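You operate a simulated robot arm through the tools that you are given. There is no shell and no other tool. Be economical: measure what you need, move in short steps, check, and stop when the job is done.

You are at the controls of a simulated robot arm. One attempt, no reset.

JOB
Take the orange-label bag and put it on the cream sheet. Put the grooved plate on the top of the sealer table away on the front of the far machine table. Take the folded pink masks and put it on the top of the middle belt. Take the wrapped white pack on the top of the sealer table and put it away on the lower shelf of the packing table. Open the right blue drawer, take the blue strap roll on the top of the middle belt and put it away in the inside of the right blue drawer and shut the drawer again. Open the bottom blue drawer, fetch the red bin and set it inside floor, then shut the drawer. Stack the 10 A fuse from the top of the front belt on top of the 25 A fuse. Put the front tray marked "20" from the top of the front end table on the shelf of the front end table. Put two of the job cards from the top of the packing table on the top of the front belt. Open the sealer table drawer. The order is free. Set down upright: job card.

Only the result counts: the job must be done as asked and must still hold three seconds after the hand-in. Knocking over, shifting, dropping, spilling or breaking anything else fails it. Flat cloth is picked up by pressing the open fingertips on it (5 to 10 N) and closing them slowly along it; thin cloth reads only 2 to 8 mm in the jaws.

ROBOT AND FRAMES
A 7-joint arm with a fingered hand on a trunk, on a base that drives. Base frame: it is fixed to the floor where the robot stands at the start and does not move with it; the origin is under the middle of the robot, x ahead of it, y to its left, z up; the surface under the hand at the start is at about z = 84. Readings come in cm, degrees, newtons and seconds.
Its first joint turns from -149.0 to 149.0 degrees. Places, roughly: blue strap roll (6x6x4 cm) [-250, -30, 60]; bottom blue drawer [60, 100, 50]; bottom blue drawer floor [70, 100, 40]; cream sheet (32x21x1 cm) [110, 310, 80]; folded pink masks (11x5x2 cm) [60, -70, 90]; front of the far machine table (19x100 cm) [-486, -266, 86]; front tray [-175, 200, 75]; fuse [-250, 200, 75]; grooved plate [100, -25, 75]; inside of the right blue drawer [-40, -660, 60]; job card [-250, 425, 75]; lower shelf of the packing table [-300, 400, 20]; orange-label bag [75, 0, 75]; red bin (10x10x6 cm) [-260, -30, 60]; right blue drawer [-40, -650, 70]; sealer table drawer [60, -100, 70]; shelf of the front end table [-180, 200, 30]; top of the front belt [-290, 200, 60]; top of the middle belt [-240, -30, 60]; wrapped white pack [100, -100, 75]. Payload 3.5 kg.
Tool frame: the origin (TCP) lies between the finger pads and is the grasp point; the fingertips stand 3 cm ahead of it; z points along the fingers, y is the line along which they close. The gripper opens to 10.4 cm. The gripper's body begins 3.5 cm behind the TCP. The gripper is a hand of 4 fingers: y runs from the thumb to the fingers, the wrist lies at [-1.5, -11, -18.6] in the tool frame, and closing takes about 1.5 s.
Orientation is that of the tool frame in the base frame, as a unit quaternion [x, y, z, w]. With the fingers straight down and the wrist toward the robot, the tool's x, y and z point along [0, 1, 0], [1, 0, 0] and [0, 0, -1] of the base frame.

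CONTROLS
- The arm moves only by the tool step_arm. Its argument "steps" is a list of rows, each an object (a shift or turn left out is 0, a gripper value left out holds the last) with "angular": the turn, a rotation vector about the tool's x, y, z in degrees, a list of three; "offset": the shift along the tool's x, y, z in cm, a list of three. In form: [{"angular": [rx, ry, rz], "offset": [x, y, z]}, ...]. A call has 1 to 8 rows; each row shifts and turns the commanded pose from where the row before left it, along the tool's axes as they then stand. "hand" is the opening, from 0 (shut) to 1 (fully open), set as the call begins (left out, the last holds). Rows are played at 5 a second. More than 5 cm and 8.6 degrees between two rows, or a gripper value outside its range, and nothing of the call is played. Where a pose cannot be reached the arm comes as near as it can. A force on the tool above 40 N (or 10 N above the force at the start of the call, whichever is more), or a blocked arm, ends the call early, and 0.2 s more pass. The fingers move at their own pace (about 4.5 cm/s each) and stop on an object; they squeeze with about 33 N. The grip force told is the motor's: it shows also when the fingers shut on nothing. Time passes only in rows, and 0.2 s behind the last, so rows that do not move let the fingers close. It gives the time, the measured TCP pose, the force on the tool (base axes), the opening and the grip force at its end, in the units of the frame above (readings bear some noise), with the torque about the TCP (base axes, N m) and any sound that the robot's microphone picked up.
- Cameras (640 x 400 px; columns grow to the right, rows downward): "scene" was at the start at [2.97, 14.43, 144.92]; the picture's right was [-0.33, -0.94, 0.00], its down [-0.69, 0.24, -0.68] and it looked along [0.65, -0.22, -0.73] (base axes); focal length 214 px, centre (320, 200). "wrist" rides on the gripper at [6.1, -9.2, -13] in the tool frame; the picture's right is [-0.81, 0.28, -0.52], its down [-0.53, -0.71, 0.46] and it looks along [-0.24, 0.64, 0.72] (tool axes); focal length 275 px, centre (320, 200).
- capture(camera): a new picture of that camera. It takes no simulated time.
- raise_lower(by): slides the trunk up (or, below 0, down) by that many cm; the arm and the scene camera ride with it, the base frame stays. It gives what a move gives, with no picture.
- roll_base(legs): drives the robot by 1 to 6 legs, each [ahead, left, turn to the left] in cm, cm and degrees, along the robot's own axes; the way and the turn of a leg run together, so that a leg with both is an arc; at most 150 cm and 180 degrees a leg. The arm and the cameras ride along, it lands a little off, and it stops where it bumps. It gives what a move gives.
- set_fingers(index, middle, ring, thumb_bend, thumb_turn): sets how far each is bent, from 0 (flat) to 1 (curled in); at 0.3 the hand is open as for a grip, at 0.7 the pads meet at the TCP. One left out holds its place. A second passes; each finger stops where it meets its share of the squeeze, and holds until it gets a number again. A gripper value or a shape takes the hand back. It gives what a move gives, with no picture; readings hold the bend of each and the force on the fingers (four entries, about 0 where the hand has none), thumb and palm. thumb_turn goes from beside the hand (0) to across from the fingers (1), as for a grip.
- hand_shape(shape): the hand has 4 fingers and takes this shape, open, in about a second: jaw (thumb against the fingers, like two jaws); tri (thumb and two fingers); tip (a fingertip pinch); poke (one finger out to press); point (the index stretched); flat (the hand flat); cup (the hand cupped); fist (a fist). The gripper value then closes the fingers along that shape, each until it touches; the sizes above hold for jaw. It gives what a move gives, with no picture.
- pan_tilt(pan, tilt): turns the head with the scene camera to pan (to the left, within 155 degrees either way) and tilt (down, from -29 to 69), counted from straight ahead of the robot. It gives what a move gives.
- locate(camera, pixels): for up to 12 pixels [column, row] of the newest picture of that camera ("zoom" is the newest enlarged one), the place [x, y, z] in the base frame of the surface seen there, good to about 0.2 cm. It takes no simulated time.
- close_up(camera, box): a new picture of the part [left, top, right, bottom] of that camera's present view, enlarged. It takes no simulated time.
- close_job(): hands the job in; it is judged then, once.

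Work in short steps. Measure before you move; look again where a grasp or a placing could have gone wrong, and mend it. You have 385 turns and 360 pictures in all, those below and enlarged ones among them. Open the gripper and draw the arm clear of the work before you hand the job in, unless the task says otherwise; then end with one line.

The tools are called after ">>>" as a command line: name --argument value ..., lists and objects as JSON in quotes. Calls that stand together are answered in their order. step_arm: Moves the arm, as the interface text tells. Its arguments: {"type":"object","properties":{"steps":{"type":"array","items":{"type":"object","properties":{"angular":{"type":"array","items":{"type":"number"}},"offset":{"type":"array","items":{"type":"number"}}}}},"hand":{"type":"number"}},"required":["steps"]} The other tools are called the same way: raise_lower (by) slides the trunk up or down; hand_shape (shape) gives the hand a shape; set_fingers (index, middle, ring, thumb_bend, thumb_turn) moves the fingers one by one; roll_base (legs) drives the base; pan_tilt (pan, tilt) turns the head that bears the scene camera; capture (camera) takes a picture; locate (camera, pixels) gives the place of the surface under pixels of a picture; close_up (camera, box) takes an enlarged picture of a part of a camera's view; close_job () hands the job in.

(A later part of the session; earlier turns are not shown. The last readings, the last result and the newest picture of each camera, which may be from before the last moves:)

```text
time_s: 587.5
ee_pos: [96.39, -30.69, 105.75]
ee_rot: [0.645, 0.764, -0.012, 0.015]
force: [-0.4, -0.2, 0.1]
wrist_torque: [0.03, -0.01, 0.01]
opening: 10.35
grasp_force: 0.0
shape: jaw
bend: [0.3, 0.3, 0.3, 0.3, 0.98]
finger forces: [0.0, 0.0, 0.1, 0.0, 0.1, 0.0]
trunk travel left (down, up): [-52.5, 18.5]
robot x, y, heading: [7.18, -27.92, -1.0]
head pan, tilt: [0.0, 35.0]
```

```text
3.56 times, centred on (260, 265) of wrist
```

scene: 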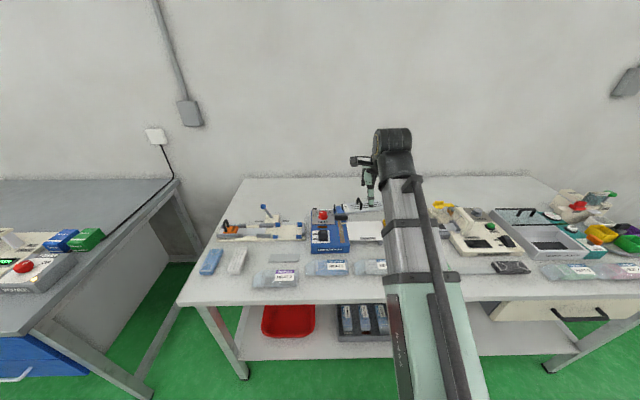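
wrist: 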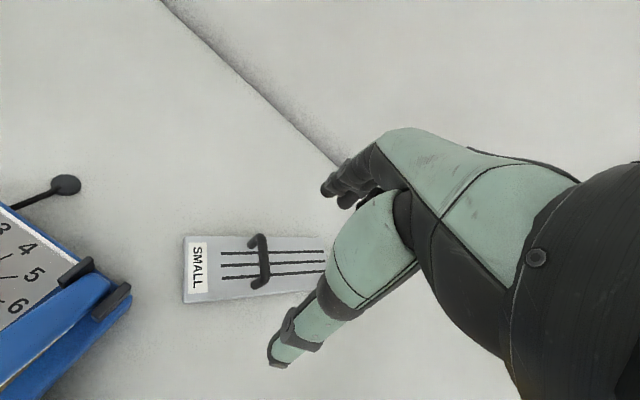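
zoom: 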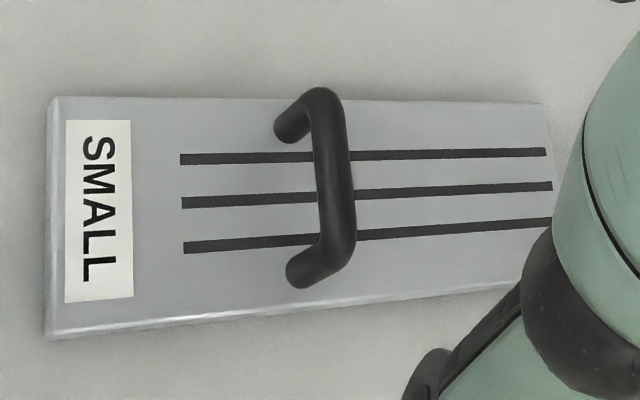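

Bar: (103.1,-28.9)–(99.3,-32.2), centre (101.2,-30.6), top z 89.4. I drive 7 cm closer and rotate the tool 58.6° so the jaws close across the bar.

>>> roll_base --legs '[[8, 0, 1]]'

>>> step_arm --hand 0.6 --steps '[{"angular": [0, 0, 8.4]}, {"angular": [0, 0, 8.4]}, {"angular": [0, 0, 8.4]}, {"angular": [0, 0, 8.4]}, {"angular": [0, 0, 8.4]}, {"angular": [0, 0, 8.4]}, {"angular": [0, 0, 8.4]}, {}]'

>>> capture --camera "wrist"

```text
time_s: 588.5
ee_pos: [104.54, -29.27, 105.76]
ee_rot: [0.64, 0.768, -0.011, 0.014]
force: [0.8, 0.5, 0.3]
wrist_torque: [0.0, 0.03, 0.02]
opening: 10.38
grasp_force: 0.1
shape: jaw
bend: [0.3, 0.3, 0.3, 0.3, 0.98]
finger forces: [0.0, 0.1, 0.0, 0.0, 0.0, 0.1]
trunk travel left (down, up): [-52.5, 18.5]
robot x, y, heading: [15.23, -27.37, -0.2]
head pan, tilt: [0.0, 35.0]
```

```text
time_s: 590.3
ee_pos: [104.44, -29.36, 105.81]
ee_rot: [0.935, 0.354, -0.003, 0.018]
force: [-0.2, -0.2, 0.2]
wrist_torque: [-0.02, -0.02, 0.01]
opening: 6.27
grasp_force: 0.0
shape: jaw
bend: [0.29, 0.4, 0.37, 0.64, 1.0]
finger forces: [0.1, 0.1, 0.0, 0.0, 0.0, 0.0]
trunk travel left (down, up): [-52.5, 18.5]
robot x, y, heading: [15.47, -27.76, -0.3]
head pan, tilt: [0.0, 35.0]
```

```text
179 pictures are left
```

wrist: 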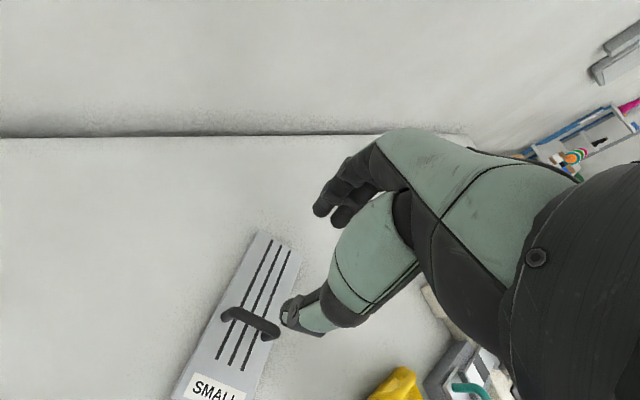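

>>> locate --camera "wrist" --pixels '[[232, 312], [250, 318], [270, 328], [240, 314], [225, 318], [268, 338]]'

```text
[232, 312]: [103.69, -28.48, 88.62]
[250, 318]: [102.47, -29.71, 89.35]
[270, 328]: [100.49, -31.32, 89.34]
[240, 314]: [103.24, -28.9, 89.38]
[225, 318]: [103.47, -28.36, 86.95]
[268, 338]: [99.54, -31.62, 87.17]
```

>>> step_arm --steps '[{"offset": [-2.4, -1.7, 0]}, {"offset": [0, 0, 4.5]}, {"offset": [0, 0, 4.5]}, {}]'

>>> capture --camera "wrist"

>>> close_up --camera "scene" --box '[320, 150, 440, 250]'

```text
time_s: 591.3
ee_pos: [101.75, -29.67, 96.93]
ee_rot: [0.935, 0.355, -0.002, 0.018]
force: [-0.2, 0.6, 0.6]
wrist_torque: [-0.02, 0.05, 0.03]
opening: 6.26
grasp_force: 0.0
shape: jaw
bend: [0.29, 0.4, 0.37, 0.64, 1.0]
finger forces: [0.0, 0.0, 0.0, 0.1, 0.1, 0.1]
trunk travel left (down, up): [-52.5, 18.5]
robot x, y, heading: [15.4, -27.71, 0.1]
head pan, tilt: [0.0, 35.0]
```

```text
178 pictures are left
```

wrist: 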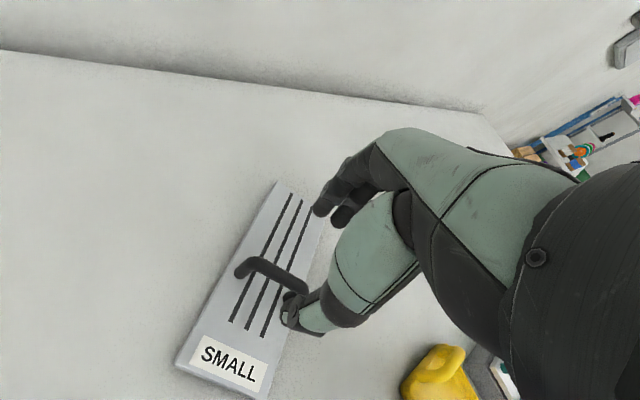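

```text
4.00 times, centred on (380, 200) of scene
```

zoom: 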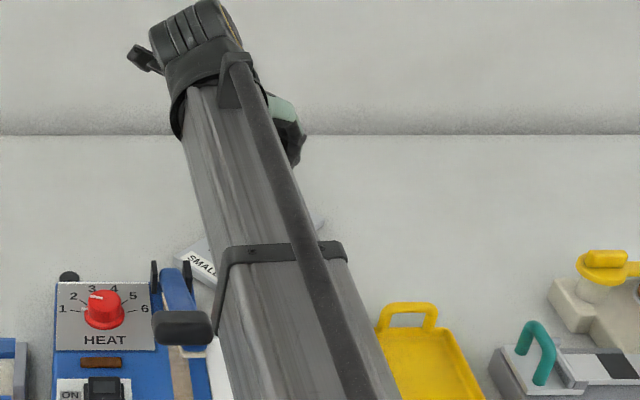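

The TCP projects onto the bar (within 0.6 cm). I shift, descend to z≈88.8, and close.

>>> step_arm --steps '[{"offset": [0.5, 0, 4]}, {"offset": [0, 0, 3]}, {"offset": [0, 0, 1]}, {}]'

>>> step_arm --hand 0 --steps '[{}, {}, {}, {}, {}, {}, {}]'

>>> capture --camera "wrist"

```text
time_s: 592.3
ee_pos: [102.07, -30.08, 88.64]
ee_rot: [0.935, 0.354, -0.004, 0.018]
force: [-0.3, -0.4, 0.4]
wrist_torque: [0.0, 0.03, 0.02]
opening: 6.28
grasp_force: 0.0
shape: jaw
bend: [0.29, 0.4, 0.37, 0.64, 1.0]
finger forces: [0.0, 0.0, 0.1, 0.0, 0.0, 0.1]
trunk travel left (down, up): [-52.5, 18.5]
robot x, y, heading: [15.09, -27.93, 0.2]
head pan, tilt: [0.0, 35.0]
```

```text
time_s: 593.9
ee_pos: [101.92, -30.1, 88.64]
ee_rot: [0.935, 0.354, -0.004, 0.018]
force: [0.2, 0.2, 0.4]
wrist_torque: [-0.08, -0.04, 0.06]
opening: 0.0
grasp_force: 32.8
shape: jaw
bend: [0.7, 0.7, 0.66, 0.71, 1.0]
finger forces: [5.1, 0.0, 3.9, 0.0, 6.2, 0.0]
trunk travel left (down, up): [-52.5, 18.5]
robot x, y, heading: [15.19, -27.76, -0.2]
head pan, tilt: [0.0, 35.0]
```

```text
176 pictures are left
```

wrist: 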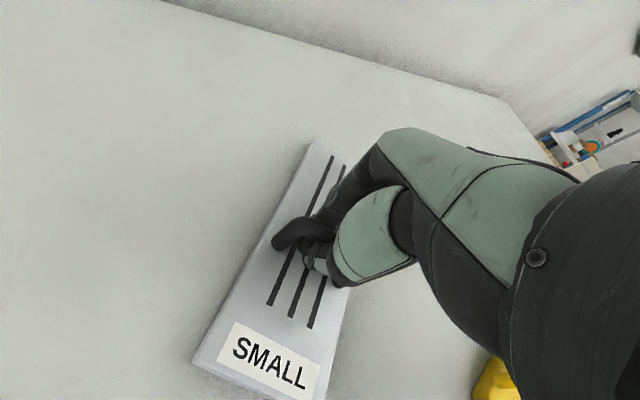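

>>> step_arm --steps '[{"offset": [0, 0, -1.5]}, {"offset": [0, 0, -2]}, {}]'

>>> capture --camera "wrist"

```text
time_s: 594.7
ee_pos: [101.96, -29.94, 92.28]
ee_rot: [0.935, 0.354, -0.004, 0.018]
force: [0.9, -0.2, -5.0]
wrist_torque: [-0.02, 0.02, -0.02]
opening: 0.0
grasp_force: 33.8
shape: jaw
bend: [0.7, 0.7, 0.7, 0.71, 1.0]
finger forces: [7.7, 0.0, 3.7, 0.0, 4.0, 0.1]
trunk travel left (down, up): [-52.5, 18.5]
robot x, y, heading: [15.13, -27.62, -0.0]
head pan, tilt: [0.0, 35.0]
```

```text
175 pictures are left
```

wrist: 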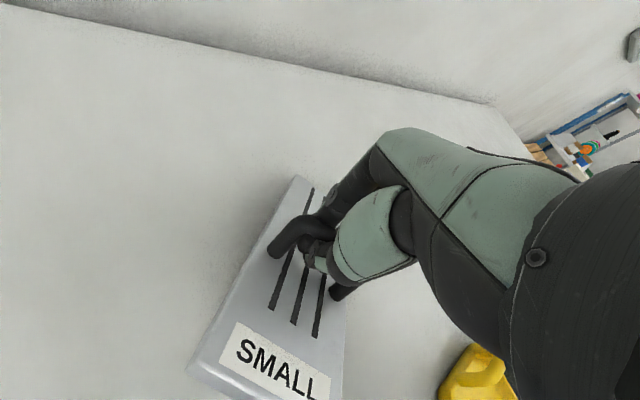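

>>> locate --camera "wrist" --pixels '[[240, 335], [200, 355], [300, 185], [312, 195], [255, 290], [325, 370], [275, 240]]'

```text
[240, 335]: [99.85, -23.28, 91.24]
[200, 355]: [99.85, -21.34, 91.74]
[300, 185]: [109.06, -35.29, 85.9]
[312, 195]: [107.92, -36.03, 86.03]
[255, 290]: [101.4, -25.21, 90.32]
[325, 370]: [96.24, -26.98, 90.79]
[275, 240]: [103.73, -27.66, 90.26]
```

The bar is captured (5 N hanging, plate tilted ~18°). I lift it well clear, back off, retract, and look for the route to the far machine table.

>>> step_arm --steps '[{"offset": [0, 0, -4.5]}, {"offset": [0, 0, -4.5]}, {"offset": [0, 0, -4.5]}, {"offset": [0, 0, -4.5]}, {"offset": [0, 0, -3]}]'

>>> roll_base --legs '[[-62, 0, 0]]'

>>> capture --camera "wrist"

```text
time_s: 595.9
ee_pos: [101.66, -29.04, 113.51]
ee_rot: [0.935, 0.355, -0.003, 0.018]
force: [0.0, -0.5, -3.9]
wrist_torque: [0.02, -0.01, -0.03]
opening: 0.0
grasp_force: 32.9
shape: jaw
bend: [0.7, 0.7, 0.7, 0.71, 1.0]
finger forces: [8.3, 0.1, 3.8, 0.1, 4.5, 0.0]
trunk travel left (down, up): [-52.5, 18.5]
robot x, y, heading: [15.68, -27.71, -0.1]
head pan, tilt: [0.0, 35.0]
```

```text
time_s: 599.5
ee_pos: [38.33, -29.39, 113.41]
ee_rot: [0.935, 0.353, -0.003, 0.018]
force: [0.2, 0.3, -4.1]
wrist_torque: [0.0, -0.01, 0.0]
opening: 0.0
grasp_force: 33.2
shape: jaw
bend: [0.7, 0.7, 0.7, 0.71, 1.0]
finger forces: [8.2, 0.1, 3.9, 0.0, 4.7, 0.1]
trunk travel left (down, up): [-52.5, 18.5]
robot x, y, heading: [-48.02, -27.57, -0.5]
head pan, tilt: [0.0, 35.0]
```

```text
174 pictures are left
```

wrist: 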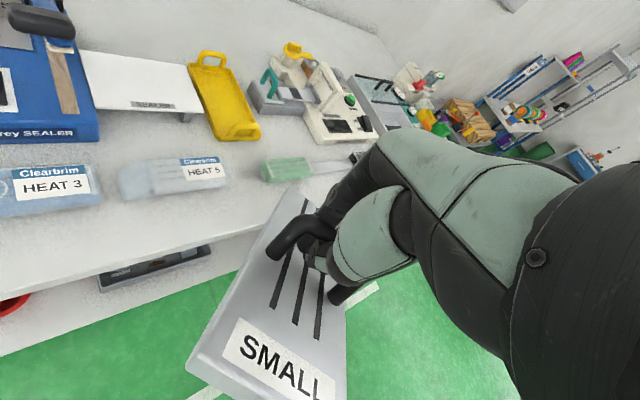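

>>> step_arm --steps '[{"offset": [-3, -2.6, 0]}, {"offset": [-3, -2.6, 0]}, {"offset": [-3, -2.6, 0]}, {"offset": [-3, -2.6, 0]}, {"offset": [-3, -2.6, 0]}, {"offset": [-2, -1.8, 0]}]'

>>> roll_base --legs '[[0, -105, 0], [0, 0, -90], [0, 0, -90]]'

>>> pan_tilt --pan 20 --tilt 22

>>> capture --camera "scene"

```text
time_s: 600.9
ee_pos: [15.5, -29.23, 113.36]
ee_rot: [0.936, 0.353, -0.004, 0.018]
force: [-0.3, 0.3, -4.6]
wrist_torque: [0.03, -0.01, -0.01]
opening: 0.0
grasp_force: 32.9
shape: jaw
bend: [0.7, 0.7, 0.7, 0.71, 1.0]
finger forces: [8.4, 0.1, 4.0, 0.1, 5.1, 0.0]
trunk travel left (down, up): [-52.5, 18.5]
robot x, y, heading: [-48.06, -27.6, -0.6]
head pan, tilt: [0.0, 35.0]
```

```text
time_s: 613.8
ee_pos: [-110.01, -141.09, 113.31]
ee_rot: [-0.41, 0.912, 0.018, 0.002]
force: [0.6, 0.2, -3.8]
wrist_torque: [0.0, -0.02, 0.02]
opening: 0.01
grasp_force: 32.8
shape: jaw
bend: [0.7, 0.7, 0.7, 0.71, 1.0]
finger forces: [7.5, 0.1, 3.5, 0.1, 4.8, 0.0]
trunk travel left (down, up): [-52.5, 18.5]
robot x, y, heading: [-46.63, -134.76, -173.2]
head pan, tilt: [0.0, 35.0]
```

```text
time_s: 614.7
ee_pos: [-109.88, -141.18, 113.33]
ee_rot: [-0.411, 0.912, 0.019, 0.002]
force: [-0.5, 0.0, -4.1]
wrist_torque: [0.0, -0.02, 0.0]
opening: 0.0
grasp_force: 33.0
shape: jaw
bend: [0.7, 0.7, 0.7, 0.71, 1.0]
finger forces: [7.5, 0.0, 3.4, 0.0, 4.8, 0.0]
trunk travel left (down, up): [-52.5, 18.5]
robot x, y, heading: [-46.29, -134.81, -173.4]
head pan, tilt: [20.0, 22.0]
```

```text
173 pictures are left
```

scene: 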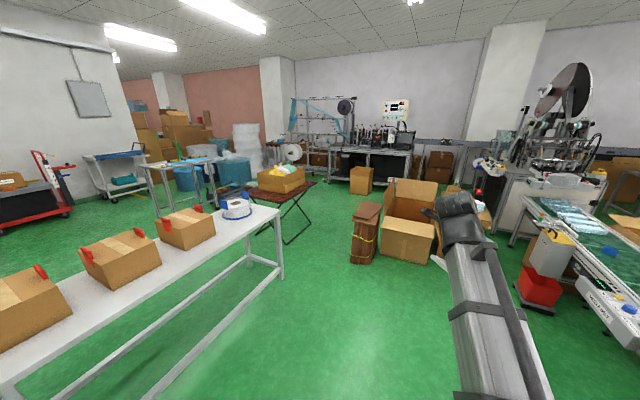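

>>> locate --camera "scene" --pixels '[[281, 278], [250, 265], [270, 210], [285, 242], [310, 240], [352, 262], [385, 258], [362, 193], [335, 182], [400, 182], [330, 140], [410, 150]]'

>>> close_up --camera "scene" --box '[260, 80, 460, 210]'

```text
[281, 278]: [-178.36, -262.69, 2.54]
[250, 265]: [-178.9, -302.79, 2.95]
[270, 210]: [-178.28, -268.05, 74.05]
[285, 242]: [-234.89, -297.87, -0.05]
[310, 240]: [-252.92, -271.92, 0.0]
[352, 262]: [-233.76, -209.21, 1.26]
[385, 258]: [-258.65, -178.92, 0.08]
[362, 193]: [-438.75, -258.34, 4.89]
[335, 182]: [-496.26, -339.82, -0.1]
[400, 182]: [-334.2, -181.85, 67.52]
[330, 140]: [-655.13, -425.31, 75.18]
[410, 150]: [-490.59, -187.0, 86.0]
```

```text
3.08 times, centred on (360, 145) of scene
```

zoom: 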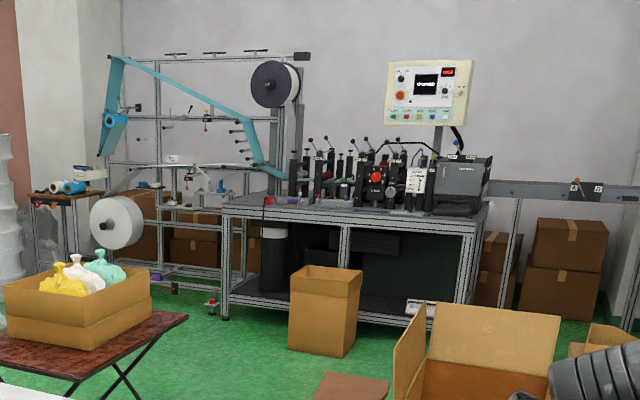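

>>> locate --camera "scene" --pixels '[[312, 186], [305, 183], [300, 192], [280, 205], [262, 194], [376, 264], [352, 256], [358, 228], [382, 205], [290, 225], [312, 238], [283, 240]]'

>>> close_up --camera "scene" --box '[230, 160, 450, 290]'

```text
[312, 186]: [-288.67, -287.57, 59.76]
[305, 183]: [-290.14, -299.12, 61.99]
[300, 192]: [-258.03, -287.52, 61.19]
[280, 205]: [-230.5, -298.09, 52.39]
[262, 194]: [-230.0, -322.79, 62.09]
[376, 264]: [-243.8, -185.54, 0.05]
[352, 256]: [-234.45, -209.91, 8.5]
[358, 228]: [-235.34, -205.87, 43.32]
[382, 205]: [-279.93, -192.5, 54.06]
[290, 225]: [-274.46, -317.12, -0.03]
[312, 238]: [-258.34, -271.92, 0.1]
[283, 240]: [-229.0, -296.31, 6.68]
```

```text
2.91 times, centred on (340, 225) of scene
```

zoom: 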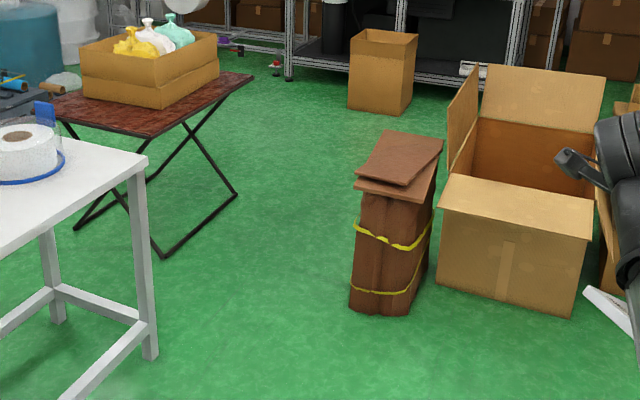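

I measure my own rear extent before choosing the passage.

>>> pan_tilt --pan 150 --tilt 69

>>> capture --camera "scene"

>>> locate --camera "scene" --pixels '[[100, 100], [200, 100], [320, 60], [320, 100], [450, 100], [550, 100], [320, 200], [200, 250], [100, 250], [500, 250]]'

```text
time_s: 616.8
ee_pos: [-109.93, -141.17, 113.33]
ee_rot: [-0.411, 0.911, 0.019, 0.002]
force: [0.2, -0.5, -3.4]
wrist_torque: [0.02, 0.01, 0.04]
opening: 0.01
grasp_force: 33.1
shape: jaw
bend: [0.7, 0.7, 0.7, 0.71, 1.0]
finger forces: [7.5, 0.0, 3.4, 0.0, 4.8, 0.0]
trunk travel left (down, up): [-52.5, 18.5]
robot x, y, heading: [-46.51, -134.76, -173.6]
head pan, tilt: [150.0, 68.8]
```

```text
170 pictures are left
```

scene: 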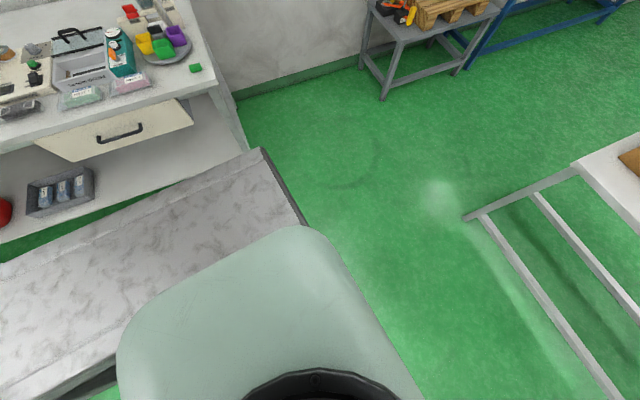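

```text
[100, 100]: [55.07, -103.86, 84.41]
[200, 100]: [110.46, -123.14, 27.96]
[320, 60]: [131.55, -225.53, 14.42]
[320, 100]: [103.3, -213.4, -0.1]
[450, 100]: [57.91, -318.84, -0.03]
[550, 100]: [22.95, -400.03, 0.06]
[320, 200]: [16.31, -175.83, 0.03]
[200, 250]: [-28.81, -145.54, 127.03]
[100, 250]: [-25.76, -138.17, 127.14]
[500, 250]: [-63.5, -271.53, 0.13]
```

>>> locate --camera "scene" --pixels '[[255, 160], [290, 215], [150, 205], [20, 275], [30, 380], [5, 265], [330, 240], [410, 385], [130, 350], [90, 385], [350, 290], [290, 235]]'

```text
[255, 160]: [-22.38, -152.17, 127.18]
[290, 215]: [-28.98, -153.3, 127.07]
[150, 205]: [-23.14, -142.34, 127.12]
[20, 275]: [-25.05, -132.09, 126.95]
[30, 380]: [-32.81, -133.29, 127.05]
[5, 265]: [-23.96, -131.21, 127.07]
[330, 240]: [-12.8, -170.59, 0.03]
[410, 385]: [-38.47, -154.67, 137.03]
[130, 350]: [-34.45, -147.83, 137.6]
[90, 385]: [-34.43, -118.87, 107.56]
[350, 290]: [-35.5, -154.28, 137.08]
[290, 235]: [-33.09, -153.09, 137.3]
```

My footprint is about 51×48 cm. The passage lies between the white table corner (-178,-262) and the bundle (-234,-210). I approach with heading ≈200° and re-measure the corners from close by.

>>> roll_base --legs '[[0, 0, 13.5], [60, 38, 0]]'

>>> pan_tilt --pan 5 --tilt 38

>>> capture --camera "scene"

```text
time_s: 621.6
ee_pos: [-150.34, -213.34, 113.17]
ee_rot: [-0.514, 0.858, 0.019, 0.0]
force: [0.6, 0.3, -4.2]
wrist_torque: [0.0, 0.01, -0.02]
opening: 0.02
grasp_force: 33.3
shape: jaw
bend: [0.7, 0.7, 0.7, 0.71, 1.0]
finger forces: [7.4, 0.0, 3.2, 0.1, 4.9, 0.0]
trunk travel left (down, up): [-52.5, 18.5]
robot x, y, heading: [-89.99, -192.75, -160.1]
head pan, tilt: [150.0, 68.8]
```

```text
time_s: 623.9
ee_pos: [-150.52, -213.48, 113.28]
ee_rot: [-0.513, 0.858, 0.018, 0.0]
force: [-0.2, 0.7, -4.7]
wrist_torque: [0.0, 0.0, 0.02]
opening: 0.0
grasp_force: 33.2
shape: jaw
bend: [0.7, 0.7, 0.7, 0.71, 1.0]
finger forces: [7.5, 0.0, 3.2, 0.0, 4.8, 0.0]
trunk travel left (down, up): [-52.5, 18.5]
robot x, y, heading: [-90.45, -192.49, -160.0]
head pan, tilt: [5.0, 38.0]
```

```text
169 pictures are left
```

scene: 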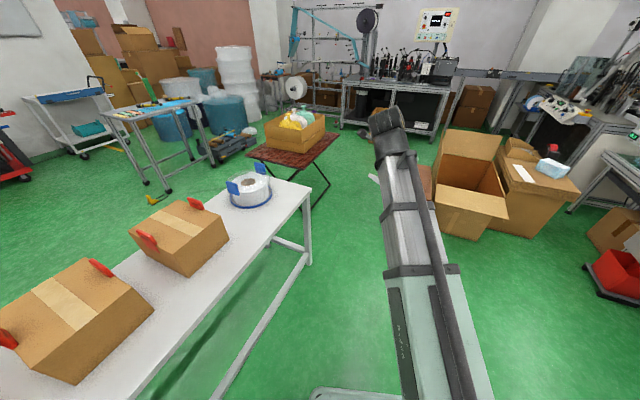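

>>> step_arm --steps '[{"offset": [-2.8, 3.1, 0]}, {"offset": [-2.8, 3.1, 0]}, {"offset": [-2.8, 3.1, 0]}, {"offset": [-2.8, 3.1, 0]}, {"offset": [-2.8, 3.1, 0]}, {"offset": [-2.8, 3.1, 0]}, {"offset": [-2.8, 3.1, 0]}]'

>>> capture --camera "scene"

```text
time_s: 625.5
ee_pos: [-160.23, -185.7, 114.37]
ee_rot: [-0.514, 0.857, 0.018, -0.001]
force: [0.5, 0.4, -3.9]
wrist_torque: [0.03, 0.04, 0.0]
opening: 0.0
grasp_force: 33.3
shape: jaw
bend: [0.7, 0.7, 0.7, 0.71, 1.0]
finger forces: [7.8, 0.0, 3.1, 0.1, 5.7, 0.0]
trunk travel left (down, up): [-52.5, 18.5]
robot x, y, heading: [-90.16, -192.27, -159.7]
head pan, tilt: [5.0, 38.0]
```

```text
168 pictures are left
```

scene: 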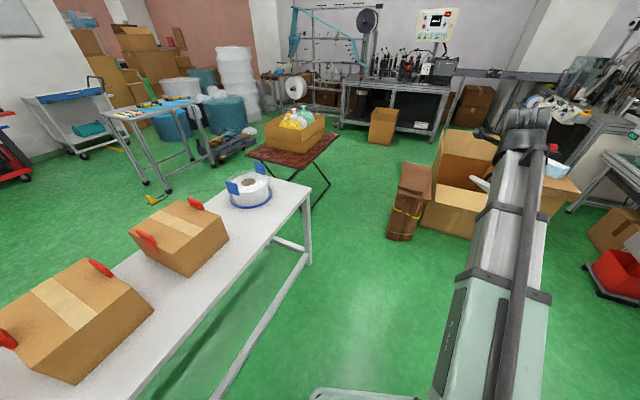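

>>> locate --camera "scene" --pixels '[[308, 263], [311, 190], [389, 236], [400, 166], [410, 238], [313, 208], [329, 187], [337, 135], [300, 168], [372, 143], [394, 143], [424, 228]]'

>>> close_up --camera "scene" --box '[240, 100, 480, 280]'

```text
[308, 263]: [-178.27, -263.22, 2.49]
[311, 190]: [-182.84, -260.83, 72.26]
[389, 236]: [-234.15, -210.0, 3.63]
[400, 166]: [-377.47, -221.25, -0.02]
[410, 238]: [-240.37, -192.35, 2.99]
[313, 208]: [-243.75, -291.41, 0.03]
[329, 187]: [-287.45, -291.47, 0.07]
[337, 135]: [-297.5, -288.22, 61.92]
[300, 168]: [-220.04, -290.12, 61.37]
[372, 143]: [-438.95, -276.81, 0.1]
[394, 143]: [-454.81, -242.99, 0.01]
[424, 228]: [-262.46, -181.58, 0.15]
```

```text
2.22 times, centred on (360, 190) of scene
```

zoom: 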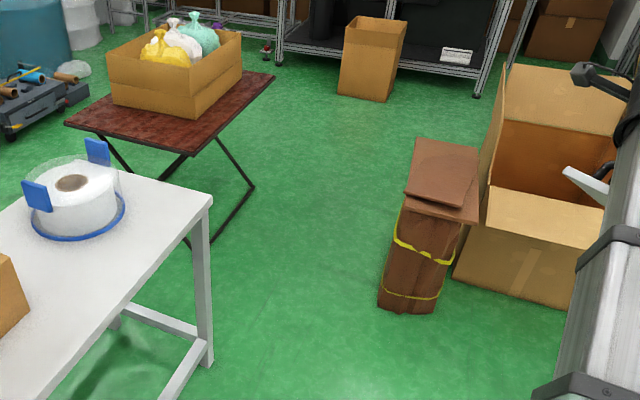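

The straight line along my present heading passes midway between the table leg and the bundle with ~10 cm each side. I drive 120 cm and verify.

>>> roll_base --legs '[[110, 1.5, 0]]'

```text
time_s: 631.0
ee_pos: [-261.44, -226.27, 114.46]
ee_rot: [-0.52, 0.854, 0.019, 0.0]
force: [0.2, -0.5, -4.5]
wrist_torque: [0.01, 0.04, 0.0]
opening: 0.02
grasp_force: 33.2
shape: jaw
bend: [0.7, 0.7, 0.7, 0.71, 1.0]
finger forces: [7.3, 0.0, 3.0, 0.0, 5.4, 0.0]
trunk travel left (down, up): [-52.5, 18.5]
robot x, y, heading: [-191.19, -232.36, -159.1]
head pan, tilt: [5.0, 38.0]
```

>>> roll_base --legs '[[58, -1.5, -0.5]]'

>>> roll_base --legs '[[0, 0, -20]]'

>>> pan_tilt --pan 5 --tilt 35

>>> capture --camera "scene"

```text
time_s: 634.4
ee_pos: [-317.4, -243.25, 114.49]
ee_rot: [-0.507, 0.862, 0.018, 0.0]
force: [0.8, 0.3, -3.7]
wrist_torque: [0.02, -0.01, 0.01]
opening: 0.0
grasp_force: 33.3
shape: jaw
bend: [0.7, 0.7, 0.7, 0.71, 1.0]
finger forces: [7.3, 0.0, 3.0, 0.1, 5.5, 0.0]
trunk travel left (down, up): [-52.5, 18.5]
robot x, y, heading: [-247.18, -251.09, -161.0]
head pan, tilt: [5.0, 38.0]
```

```text
time_s: 635.9
ee_pos: [-310.39, -219.73, 114.38]
ee_rot: [-0.35, 0.937, 0.018, 0.003]
force: [0.1, -0.8, -4.7]
wrist_torque: [-0.01, 0.0, 0.01]
opening: 0.0
grasp_force: 33.2
shape: jaw
bend: [0.7, 0.7, 0.7, 0.71, 1.0]
finger forces: [7.0, 0.1, 2.9, 0.0, 5.2, 0.0]
trunk travel left (down, up): [-52.5, 18.5]
robot x, y, heading: [-247.77, -251.49, 179.2]
head pan, tilt: [5.0, 38.0]
```

```text
time_s: 636.5
ee_pos: [-310.41, -219.67, 114.39]
ee_rot: [-0.35, 0.937, 0.018, 0.004]
force: [-0.3, -0.5, -4.6]
wrist_torque: [0.01, 0.05, 0.02]
opening: 0.0
grasp_force: 33.4
shape: jaw
bend: [0.7, 0.7, 0.7, 0.71, 1.0]
finger forces: [7.1, 0.1, 2.9, 0.0, 5.3, 0.0]
trunk travel left (down, up): [-52.5, 18.5]
robot x, y, heading: [-247.56, -251.35, 179.0]
head pan, tilt: [5.0, 35.0]
```

```text
166 pictures are left
```

scene: 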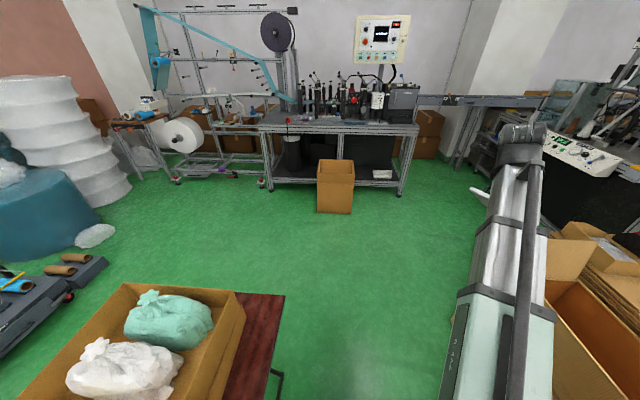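

Through the gap. I examine the far machine table.

>>> close_up --camera "scene" --box '[240, 60, 440, 200]'

>>> locate --camera "scene" --pixels '[[262, 128], [300, 128], [340, 128], [380, 130], [415, 132], [300, 122], [395, 123], [355, 122], [318, 190], [352, 200], [420, 190]]'

```text
2.86 times, centred on (340, 130) of scene
```

zoom: 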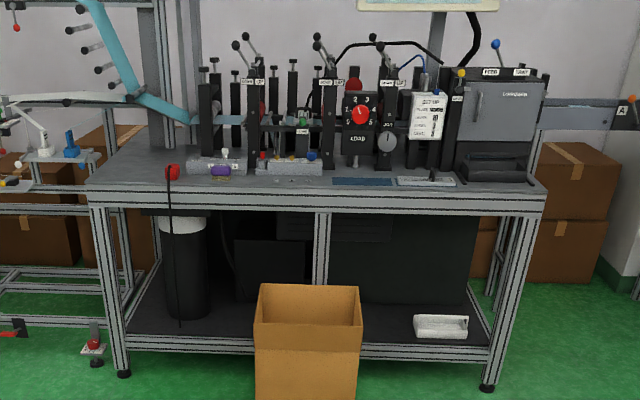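

```text
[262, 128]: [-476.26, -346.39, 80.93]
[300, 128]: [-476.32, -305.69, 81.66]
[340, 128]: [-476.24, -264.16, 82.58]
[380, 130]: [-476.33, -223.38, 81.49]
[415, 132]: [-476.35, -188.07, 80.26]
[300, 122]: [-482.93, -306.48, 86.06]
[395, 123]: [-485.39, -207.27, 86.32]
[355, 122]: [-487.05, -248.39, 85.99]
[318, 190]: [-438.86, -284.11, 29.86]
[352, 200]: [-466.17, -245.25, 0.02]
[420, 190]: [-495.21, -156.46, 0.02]
```

>>> roll_base --legs '[[132, 18, 1]]'

>>> pan_tilt --pan 8 --tilt 40

>>> capture --camera "scene"

>>> capture --camera "wrist"

```text
time_s: 643.0
ee_pos: [-439.55, -236.43, 114.44]
ee_rot: [-0.352, 0.936, 0.018, 0.003]
force: [0.0, 0.4, -3.8]
wrist_torque: [0.01, 0.02, -0.01]
opening: 0.0
grasp_force: 32.4
shape: jaw
bend: [0.7, 0.7, 0.7, 0.71, 1.0]
finger forces: [7.0, 0.1, 2.9, 0.0, 5.4, 0.0]
trunk travel left (down, up): [-52.5, 18.5]
robot x, y, heading: [-376.56, -267.33, 179.4]
head pan, tilt: [5.0, 35.0]
```

```text
time_s: 643.7
ee_pos: [-439.34, -236.32, 114.5]
ee_rot: [-0.352, 0.936, 0.019, 0.004]
force: [-0.4, -0.1, -4.6]
wrist_torque: [0.03, -0.04, -0.01]
opening: 0.02
grasp_force: 32.8
shape: jaw
bend: [0.7, 0.7, 0.7, 0.71, 1.0]
finger forces: [7.0, 0.1, 2.7, 0.1, 5.4, 0.1]
trunk travel left (down, up): [-52.5, 18.5]
robot x, y, heading: [-376.44, -267.55, 179.4]
head pan, tilt: [8.0, 40.0]
```

```text
164 pictures are left
```

scene: 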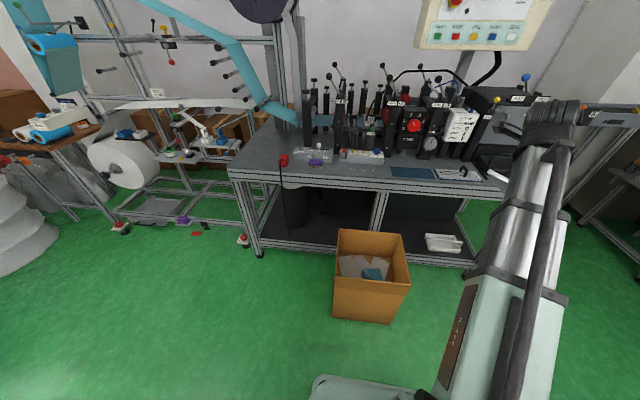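

```text
163 pictures are left
```

wrist: 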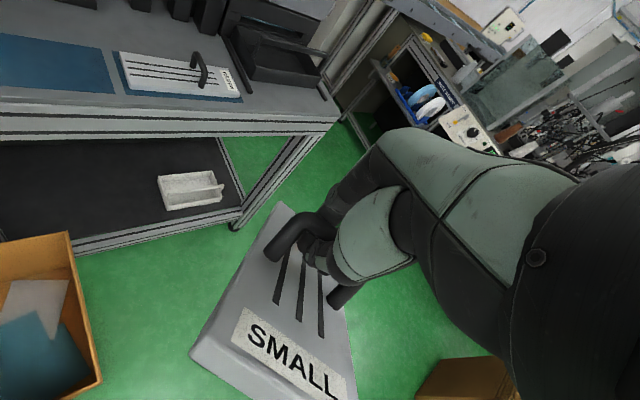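

An empty blue mat beside another grooved plate marks the natural spot. I measure it.

>>> locate --camera "wrist" --pixels '[[5, 40], [105, 55], [112, 92], [5, 85], [120, 55], [235, 95], [240, 75], [50, 65], [60, 30], [160, 15], [240, 40]]'

>>> close_up --camera "scene" --box '[270, 100, 510, 210]'

>>> locate --camera "scene" --pixels '[[392, 167], [433, 170], [390, 177], [435, 180], [412, 172], [380, 160], [360, 158], [316, 162], [437, 168], [480, 175], [283, 160]]'

```text
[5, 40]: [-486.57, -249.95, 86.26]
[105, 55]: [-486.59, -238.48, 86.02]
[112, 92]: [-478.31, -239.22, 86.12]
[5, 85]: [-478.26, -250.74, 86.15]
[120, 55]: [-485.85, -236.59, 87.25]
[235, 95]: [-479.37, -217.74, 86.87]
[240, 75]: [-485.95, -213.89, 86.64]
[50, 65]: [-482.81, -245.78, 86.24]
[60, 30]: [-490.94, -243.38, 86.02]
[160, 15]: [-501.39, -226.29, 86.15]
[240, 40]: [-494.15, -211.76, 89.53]
```

```text
2.67 times, centred on (390, 155) of scene
```

zoom: 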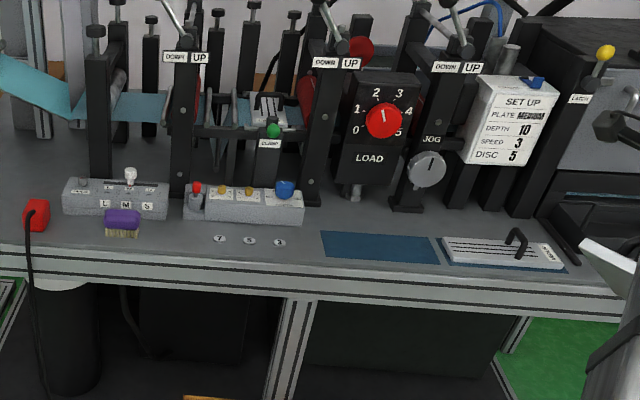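

```text
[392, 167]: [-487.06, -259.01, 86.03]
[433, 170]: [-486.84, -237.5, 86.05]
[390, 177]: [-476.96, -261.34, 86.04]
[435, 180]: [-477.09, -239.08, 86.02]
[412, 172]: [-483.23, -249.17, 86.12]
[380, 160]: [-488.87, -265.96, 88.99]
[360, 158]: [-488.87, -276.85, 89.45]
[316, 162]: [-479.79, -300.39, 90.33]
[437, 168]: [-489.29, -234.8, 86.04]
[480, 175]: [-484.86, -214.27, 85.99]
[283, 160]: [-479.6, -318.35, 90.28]
```

>>> locate --camera "zoom" --pixels '[[385, 155], [355, 190], [425, 170], [405, 205], [310, 195], [245, 210], [180, 150], [500, 150], [440, 68], [335, 62]]'

>>> roll_base --legs '[[10, -5, 0.6]]'

>>> step_arm --steps '[{"angular": [0, 0, 8.2]}, {"angular": [0, 0, 8.2]}, {"angular": [0, 0, 8.2]}, {"angular": [0, 0, 8.2]}, {"angular": [0, 0, 8.2]}, {}]'

>>> capture --camera "wrist"

```text
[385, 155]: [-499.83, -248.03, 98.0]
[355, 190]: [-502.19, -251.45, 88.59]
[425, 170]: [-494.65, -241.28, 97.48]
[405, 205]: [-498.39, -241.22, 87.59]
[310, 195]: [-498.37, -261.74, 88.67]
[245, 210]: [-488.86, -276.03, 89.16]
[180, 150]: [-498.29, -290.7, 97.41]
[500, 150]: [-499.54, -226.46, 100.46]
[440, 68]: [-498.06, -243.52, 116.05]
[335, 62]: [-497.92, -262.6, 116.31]
```

```text
time_s: 644.9
ee_pos: [-450.03, -232.01, 114.42]
ee_rot: [-0.356, 0.934, 0.018, 0.004]
force: [-0.5, -0.1, -4.9]
wrist_torque: [-0.01, 0.02, 0.01]
opening: 0.0
grasp_force: 33.4
shape: jaw
bend: [0.7, 0.7, 0.7, 0.71, 1.0]
finger forces: [7.3, 0.0, 2.9, 0.1, 6.0, 0.1]
trunk travel left (down, up): [-52.5, 18.5]
robot x, y, heading: [-386.65, -262.59, 180.0]
head pan, tilt: [8.0, 40.0]
```

```text
time_s: 646.3
ee_pos: [-449.96, -232.01, 114.43]
ee_rot: [-0.004, 1.0, 0.019, -0.004]
force: [0.3, -0.8, -4.2]
wrist_torque: [0.01, -0.01, 0.01]
opening: 0.02
grasp_force: 33.4
shape: jaw
bend: [0.7, 0.7, 0.7, 0.71, 1.0]
finger forces: [7.0, 0.0, 2.9, 0.1, 5.7, 0.1]
trunk travel left (down, up): [-52.5, 18.5]
robot x, y, heading: [-386.35, -262.71, 180.0]
head pan, tilt: [8.0, 40.0]
```

```text
161 pictures are left
```

wrist: 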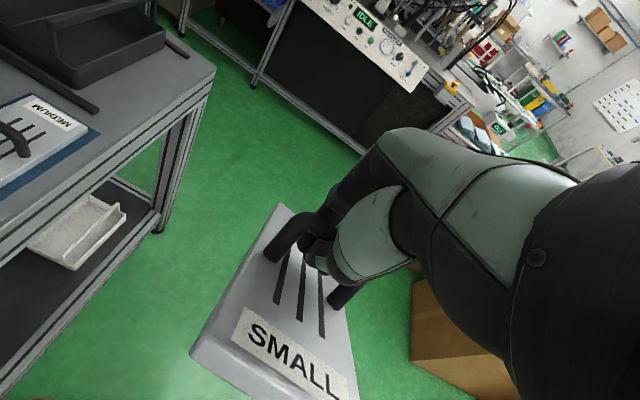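

>>> locate --camera "wrist" --pixels '[[205, 350], [240, 325], [345, 370], [280, 210], [275, 222], [295, 215], [260, 290], [328, 330]]'

```text
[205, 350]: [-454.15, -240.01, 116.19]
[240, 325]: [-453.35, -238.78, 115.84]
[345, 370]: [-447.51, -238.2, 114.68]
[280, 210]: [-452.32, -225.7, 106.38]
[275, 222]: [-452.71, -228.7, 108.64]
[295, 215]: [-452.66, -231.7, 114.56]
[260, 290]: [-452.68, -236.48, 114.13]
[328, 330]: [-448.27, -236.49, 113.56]
```

The plate hangs at ~34°, far end low. I move the bar over (-482.6,-253) step by step; the far edge will touch first and settle flat.

>>> roll_base --legs '[[9, 0, 0]]'

>>> step_arm --steps '[{"offset": [0, -4.2, 0]}, {"offset": [0, -4.2, 0]}, {"offset": [0, -4.2, 0]}, {"offset": [0, -4.2, 0]}, {"offset": [0, -4.2, 0]}]'

>>> step_arm --steps '[{"offset": [4, 0, 0]}, {"offset": [4, 0, 0]}, {"offset": [4, 0, 0]}, {"offset": [4, 0, 0]}, {"offset": [4, 0, 0]}, {"offset": [3.6, 0, 0]}, {}]'

>>> capture --camera "wrist"

>>> capture --camera "scene"

```text
time_s: 647.4
ee_pos: [-459.0, -231.73, 114.34]
ee_rot: [-0.006, 1.0, 0.017, -0.003]
force: [-0.4, -0.1, -4.5]
wrist_torque: [0.03, -0.02, -0.02]
opening: 0.0
grasp_force: 33.1
shape: jaw
bend: [0.7, 0.7, 0.7, 0.71, 1.0]
finger forces: [7.0, 0.0, 2.9, 0.0, 5.5, 0.1]
trunk travel left (down, up): [-52.5, 18.5]
robot x, y, heading: [-396.01, -262.48, 179.9]
head pan, tilt: [8.0, 40.0]
```

```text
time_s: 648.6
ee_pos: [-458.74, -252.57, 113.52]
ee_rot: [-0.005, 1.0, 0.017, -0.004]
force: [-0.3, 0.2, -4.0]
wrist_torque: [0.02, 0.02, -0.01]
opening: 0.0
grasp_force: 33.0
shape: jaw
bend: [0.7, 0.7, 0.7, 0.71, 1.0]
finger forces: [7.2, 0.1, 2.9, 0.0, 6.0, 0.1]
trunk travel left (down, up): [-52.5, 18.5]
robot x, y, heading: [-395.66, -262.72, 179.8]
head pan, tilt: [8.0, 40.0]
```

```text
time_s: 650.2
ee_pos: [-482.27, -253.08, 113.66]
ee_rot: [-0.005, 1.0, 0.017, -0.003]
force: [0.2, -0.6, -3.8]
wrist_torque: [0.02, 0.02, -0.02]
opening: 0.02
grasp_force: 32.5
shape: jaw
bend: [0.7, 0.7, 0.7, 0.71, 1.0]
finger forces: [6.9, 0.1, 2.9, 0.0, 6.0, 0.0]
trunk travel left (down, up): [-52.5, 18.5]
robot x, y, heading: [-395.61, -262.5, 179.8]
head pan, tilt: [8.0, 40.0]
```

```text
160 pictures are left
```

wrist: 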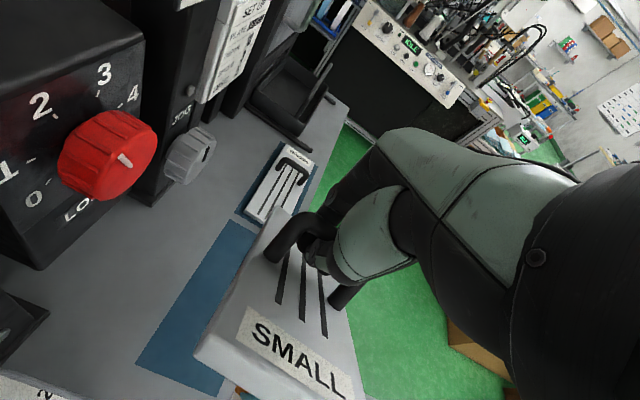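

```text
159 pictures are left
```

scene: 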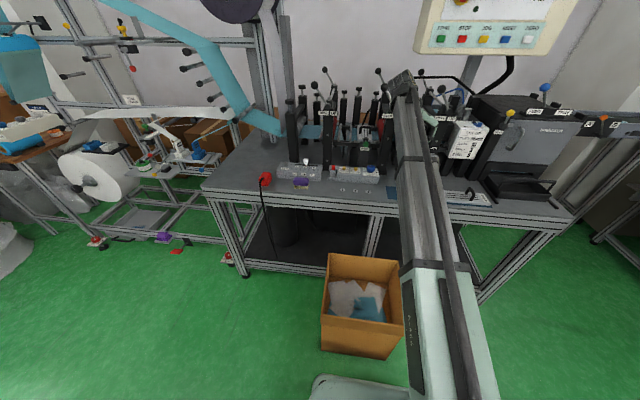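

>>> step_arm --steps '[{"offset": [0, -0.2, 4.5]}, {"offset": [0, -0.2, 4.5]}, {"offset": [0, -0.1, 4]}, {}]'

>>> capture --camera "wrist"

```text
time_s: 651.2
ee_pos: [-482.31, -252.94, 100.92]
ee_rot: [-0.005, 1.0, 0.017, -0.003]
force: [0.0, -1.1, -4.2]
wrist_torque: [0.04, 0.0, -0.01]
opening: 0.0
grasp_force: 33.1
shape: jaw
bend: [0.7, 0.7, 0.7, 0.71, 1.0]
finger forces: [7.1, 0.1, 2.8, 0.1, 6.2, 0.1]
trunk travel left (down, up): [-52.5, 18.5]
robot x, y, heading: [-395.74, -262.55, 179.8]
head pan, tilt: [8.0, 40.0]
```

```text
158 pictures are left
```

wrist: 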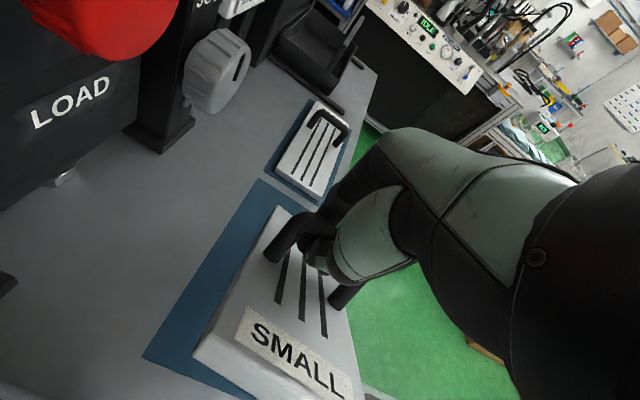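

>>> locate --camera "wrist" --pixels '[[208, 345], [340, 385], [278, 212], [240, 325], [265, 180], [150, 355], [300, 215]]'

```text
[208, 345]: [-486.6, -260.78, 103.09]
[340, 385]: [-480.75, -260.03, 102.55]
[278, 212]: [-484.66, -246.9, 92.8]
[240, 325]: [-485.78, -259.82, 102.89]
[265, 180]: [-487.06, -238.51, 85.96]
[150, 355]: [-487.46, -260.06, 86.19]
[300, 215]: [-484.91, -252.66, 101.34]
```

The plate is yawed ~8° toward the front edge; I correct yaw, shift 0.7 cm inward, then lower until it touches.

>>> step_arm --steps '[{"angular": [0, 0, -8]}, {"offset": [0.7, 0, 1.5]}, {"offset": [0, -0.1, 1.5]}, {}]'

>>> step_arm --steps '[{"offset": [0, 0, 1]}, {"offset": [0, 0, 1]}, {"offset": [0, 0, 1]}, {}]'

>>> capture --camera "wrist"

```text
time_s: 652.2
ee_pos: [-482.94, -253.11, 97.86]
ee_rot: [-0.075, 0.997, 0.018, -0.002]
force: [-0.5, -0.5, -3.8]
wrist_torque: [0.03, 0.0, -0.01]
opening: 0.0
grasp_force: 32.8
shape: jaw
bend: [0.7, 0.7, 0.7, 0.71, 1.0]
finger forces: [7.2, 0.1, 2.7, 0.0, 6.2, 0.0]
trunk travel left (down, up): [-52.5, 18.5]
robot x, y, heading: [-395.46, -262.42, 179.6]
head pan, tilt: [8.0, 40.0]
```

```text
time_s: 653.2
ee_pos: [-483.05, -253.14, 94.95]
ee_rot: [-0.075, 0.997, 0.018, -0.002]
force: [-0.4, -0.4, -2.0]
wrist_torque: [0.12, 0.01, -0.02]
opening: 0.0
grasp_force: 32.7
shape: jaw
bend: [0.7, 0.7, 0.7, 0.71, 1.0]
finger forces: [6.8, 0.1, 4.2, 0.1, 11.8, 0.1]
trunk travel left (down, up): [-52.5, 18.5]
robot x, y, heading: [-395.94, -262.69, 179.8]
head pan, tilt: [8.0, 40.0]
```

```text
157 pictures are left
```

wrist: 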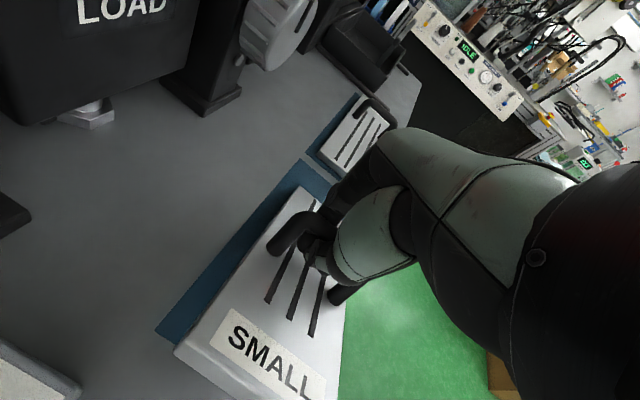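

>>> step_arm --steps '[{"offset": [0, 0, 1]}, {"offset": [0, 0, 1]}, {"offset": [0, 0, 1]}, {}]'

>>> step_arm --steps '[{"offset": [0, 0, 0.6]}, {"offset": [0, 0, 0.4]}, {}]'

>>> capture --camera "wrist"

```text
time_s: 654.2
ee_pos: [-483.2, -253.08, 91.91]
ee_rot: [-0.075, 0.997, 0.019, -0.002]
force: [0.9, -0.9, -1.6]
wrist_torque: [0.16, -0.04, -0.02]
opening: 0.0
grasp_force: 33.3
shape: jaw
bend: [0.7, 0.7, 0.7, 0.72, 1.0]
finger forces: [7.9, 0.1, 4.9, 0.0, 16.2, 0.0]
trunk travel left (down, up): [-52.5, 18.5]
robot x, y, heading: [-395.85, -262.56, 179.9]
head pan, tilt: [8.0, 40.0]
```

```text
time_s: 655.0
ee_pos: [-483.21, -252.99, 90.84]
ee_rot: [-0.075, 0.997, 0.018, -0.003]
force: [0.0, -0.9, -1.8]
wrist_torque: [0.18, -0.07, -0.02]
opening: 0.01
grasp_force: 33.3
shape: jaw
bend: [0.7, 0.7, 0.7, 0.72, 1.0]
finger forces: [7.6, 0.0, 4.8, 0.1, 16.9, 0.1]
trunk travel left (down, up): [-52.5, 18.5]
robot x, y, heading: [-395.37, -262.64, 179.6]
head pan, tilt: [8.0, 40.0]
```

```text
156 pictures are left
```

wrist: 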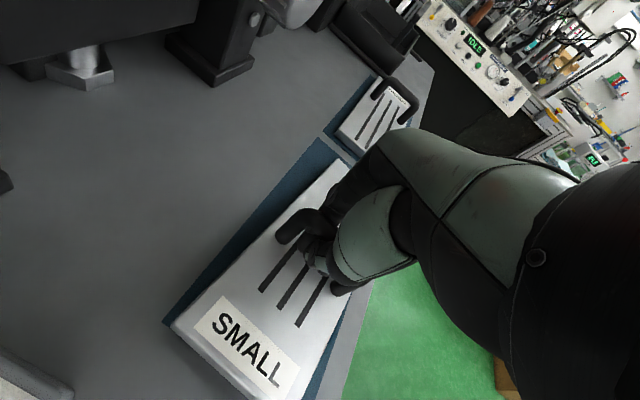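

>>> step_arm --steps '[{"offset": [0, 0, 0.2]}, {}]'

>>> locate --camera "wrist" --pixels '[[190, 325], [285, 385], [330, 165], [240, 300], [310, 300]]'

>>> step_arm --hand 0.6 --steps '[{}, {}, {}, {}, {}, {}]'

>>> capture --camera "wrist"

```text
time_s: 655.6
ee_pos: [-483.04, -252.97, 90.67]
ee_rot: [-0.075, 0.997, 0.018, -0.002]
force: [-0.2, -0.7, -1.9]
wrist_torque: [0.23, -0.04, -0.02]
opening: 0.0
grasp_force: 32.8
shape: jaw
bend: [0.7, 0.7, 0.7, 0.72, 1.0]
finger forces: [7.2, 0.0, 4.9, 0.1, 17.1, 0.1]
trunk travel left (down, up): [-52.5, 18.5]
robot x, y, heading: [-395.47, -262.7, 179.8]
head pan, tilt: [8.0, 40.0]
```

```text
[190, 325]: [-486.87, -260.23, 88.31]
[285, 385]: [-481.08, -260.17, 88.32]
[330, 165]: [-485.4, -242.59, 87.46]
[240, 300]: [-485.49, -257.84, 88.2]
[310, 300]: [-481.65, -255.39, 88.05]
```

```text
time_s: 657.0
ee_pos: [-483.01, -252.96, 90.76]
ee_rot: [-0.074, 0.997, 0.019, -0.003]
force: [0.9, -0.2, -0.9]
wrist_torque: [-0.03, 0.02, 0.0]
opening: 6.2
grasp_force: 0.1
shape: jaw
bend: [0.29, 0.41, 0.37, 0.65, 1.0]
finger forces: [0.1, 0.0, 0.0, 0.1, 0.1, 0.1]
trunk travel left (down, up): [-52.5, 18.5]
robot x, y, heading: [-395.45, -262.65, 179.9]
head pan, tilt: [8.0, 40.0]
```

```text
155 pictures are left
```

wrist: 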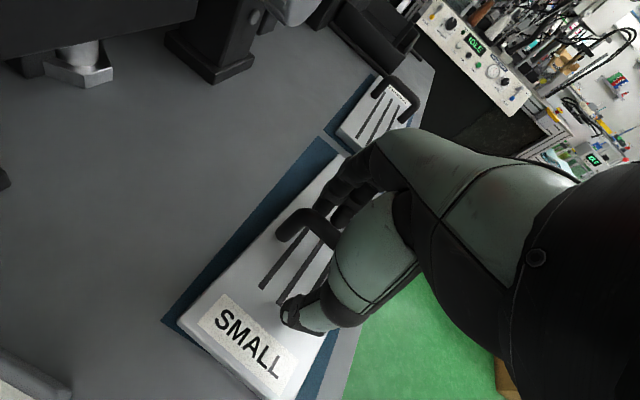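

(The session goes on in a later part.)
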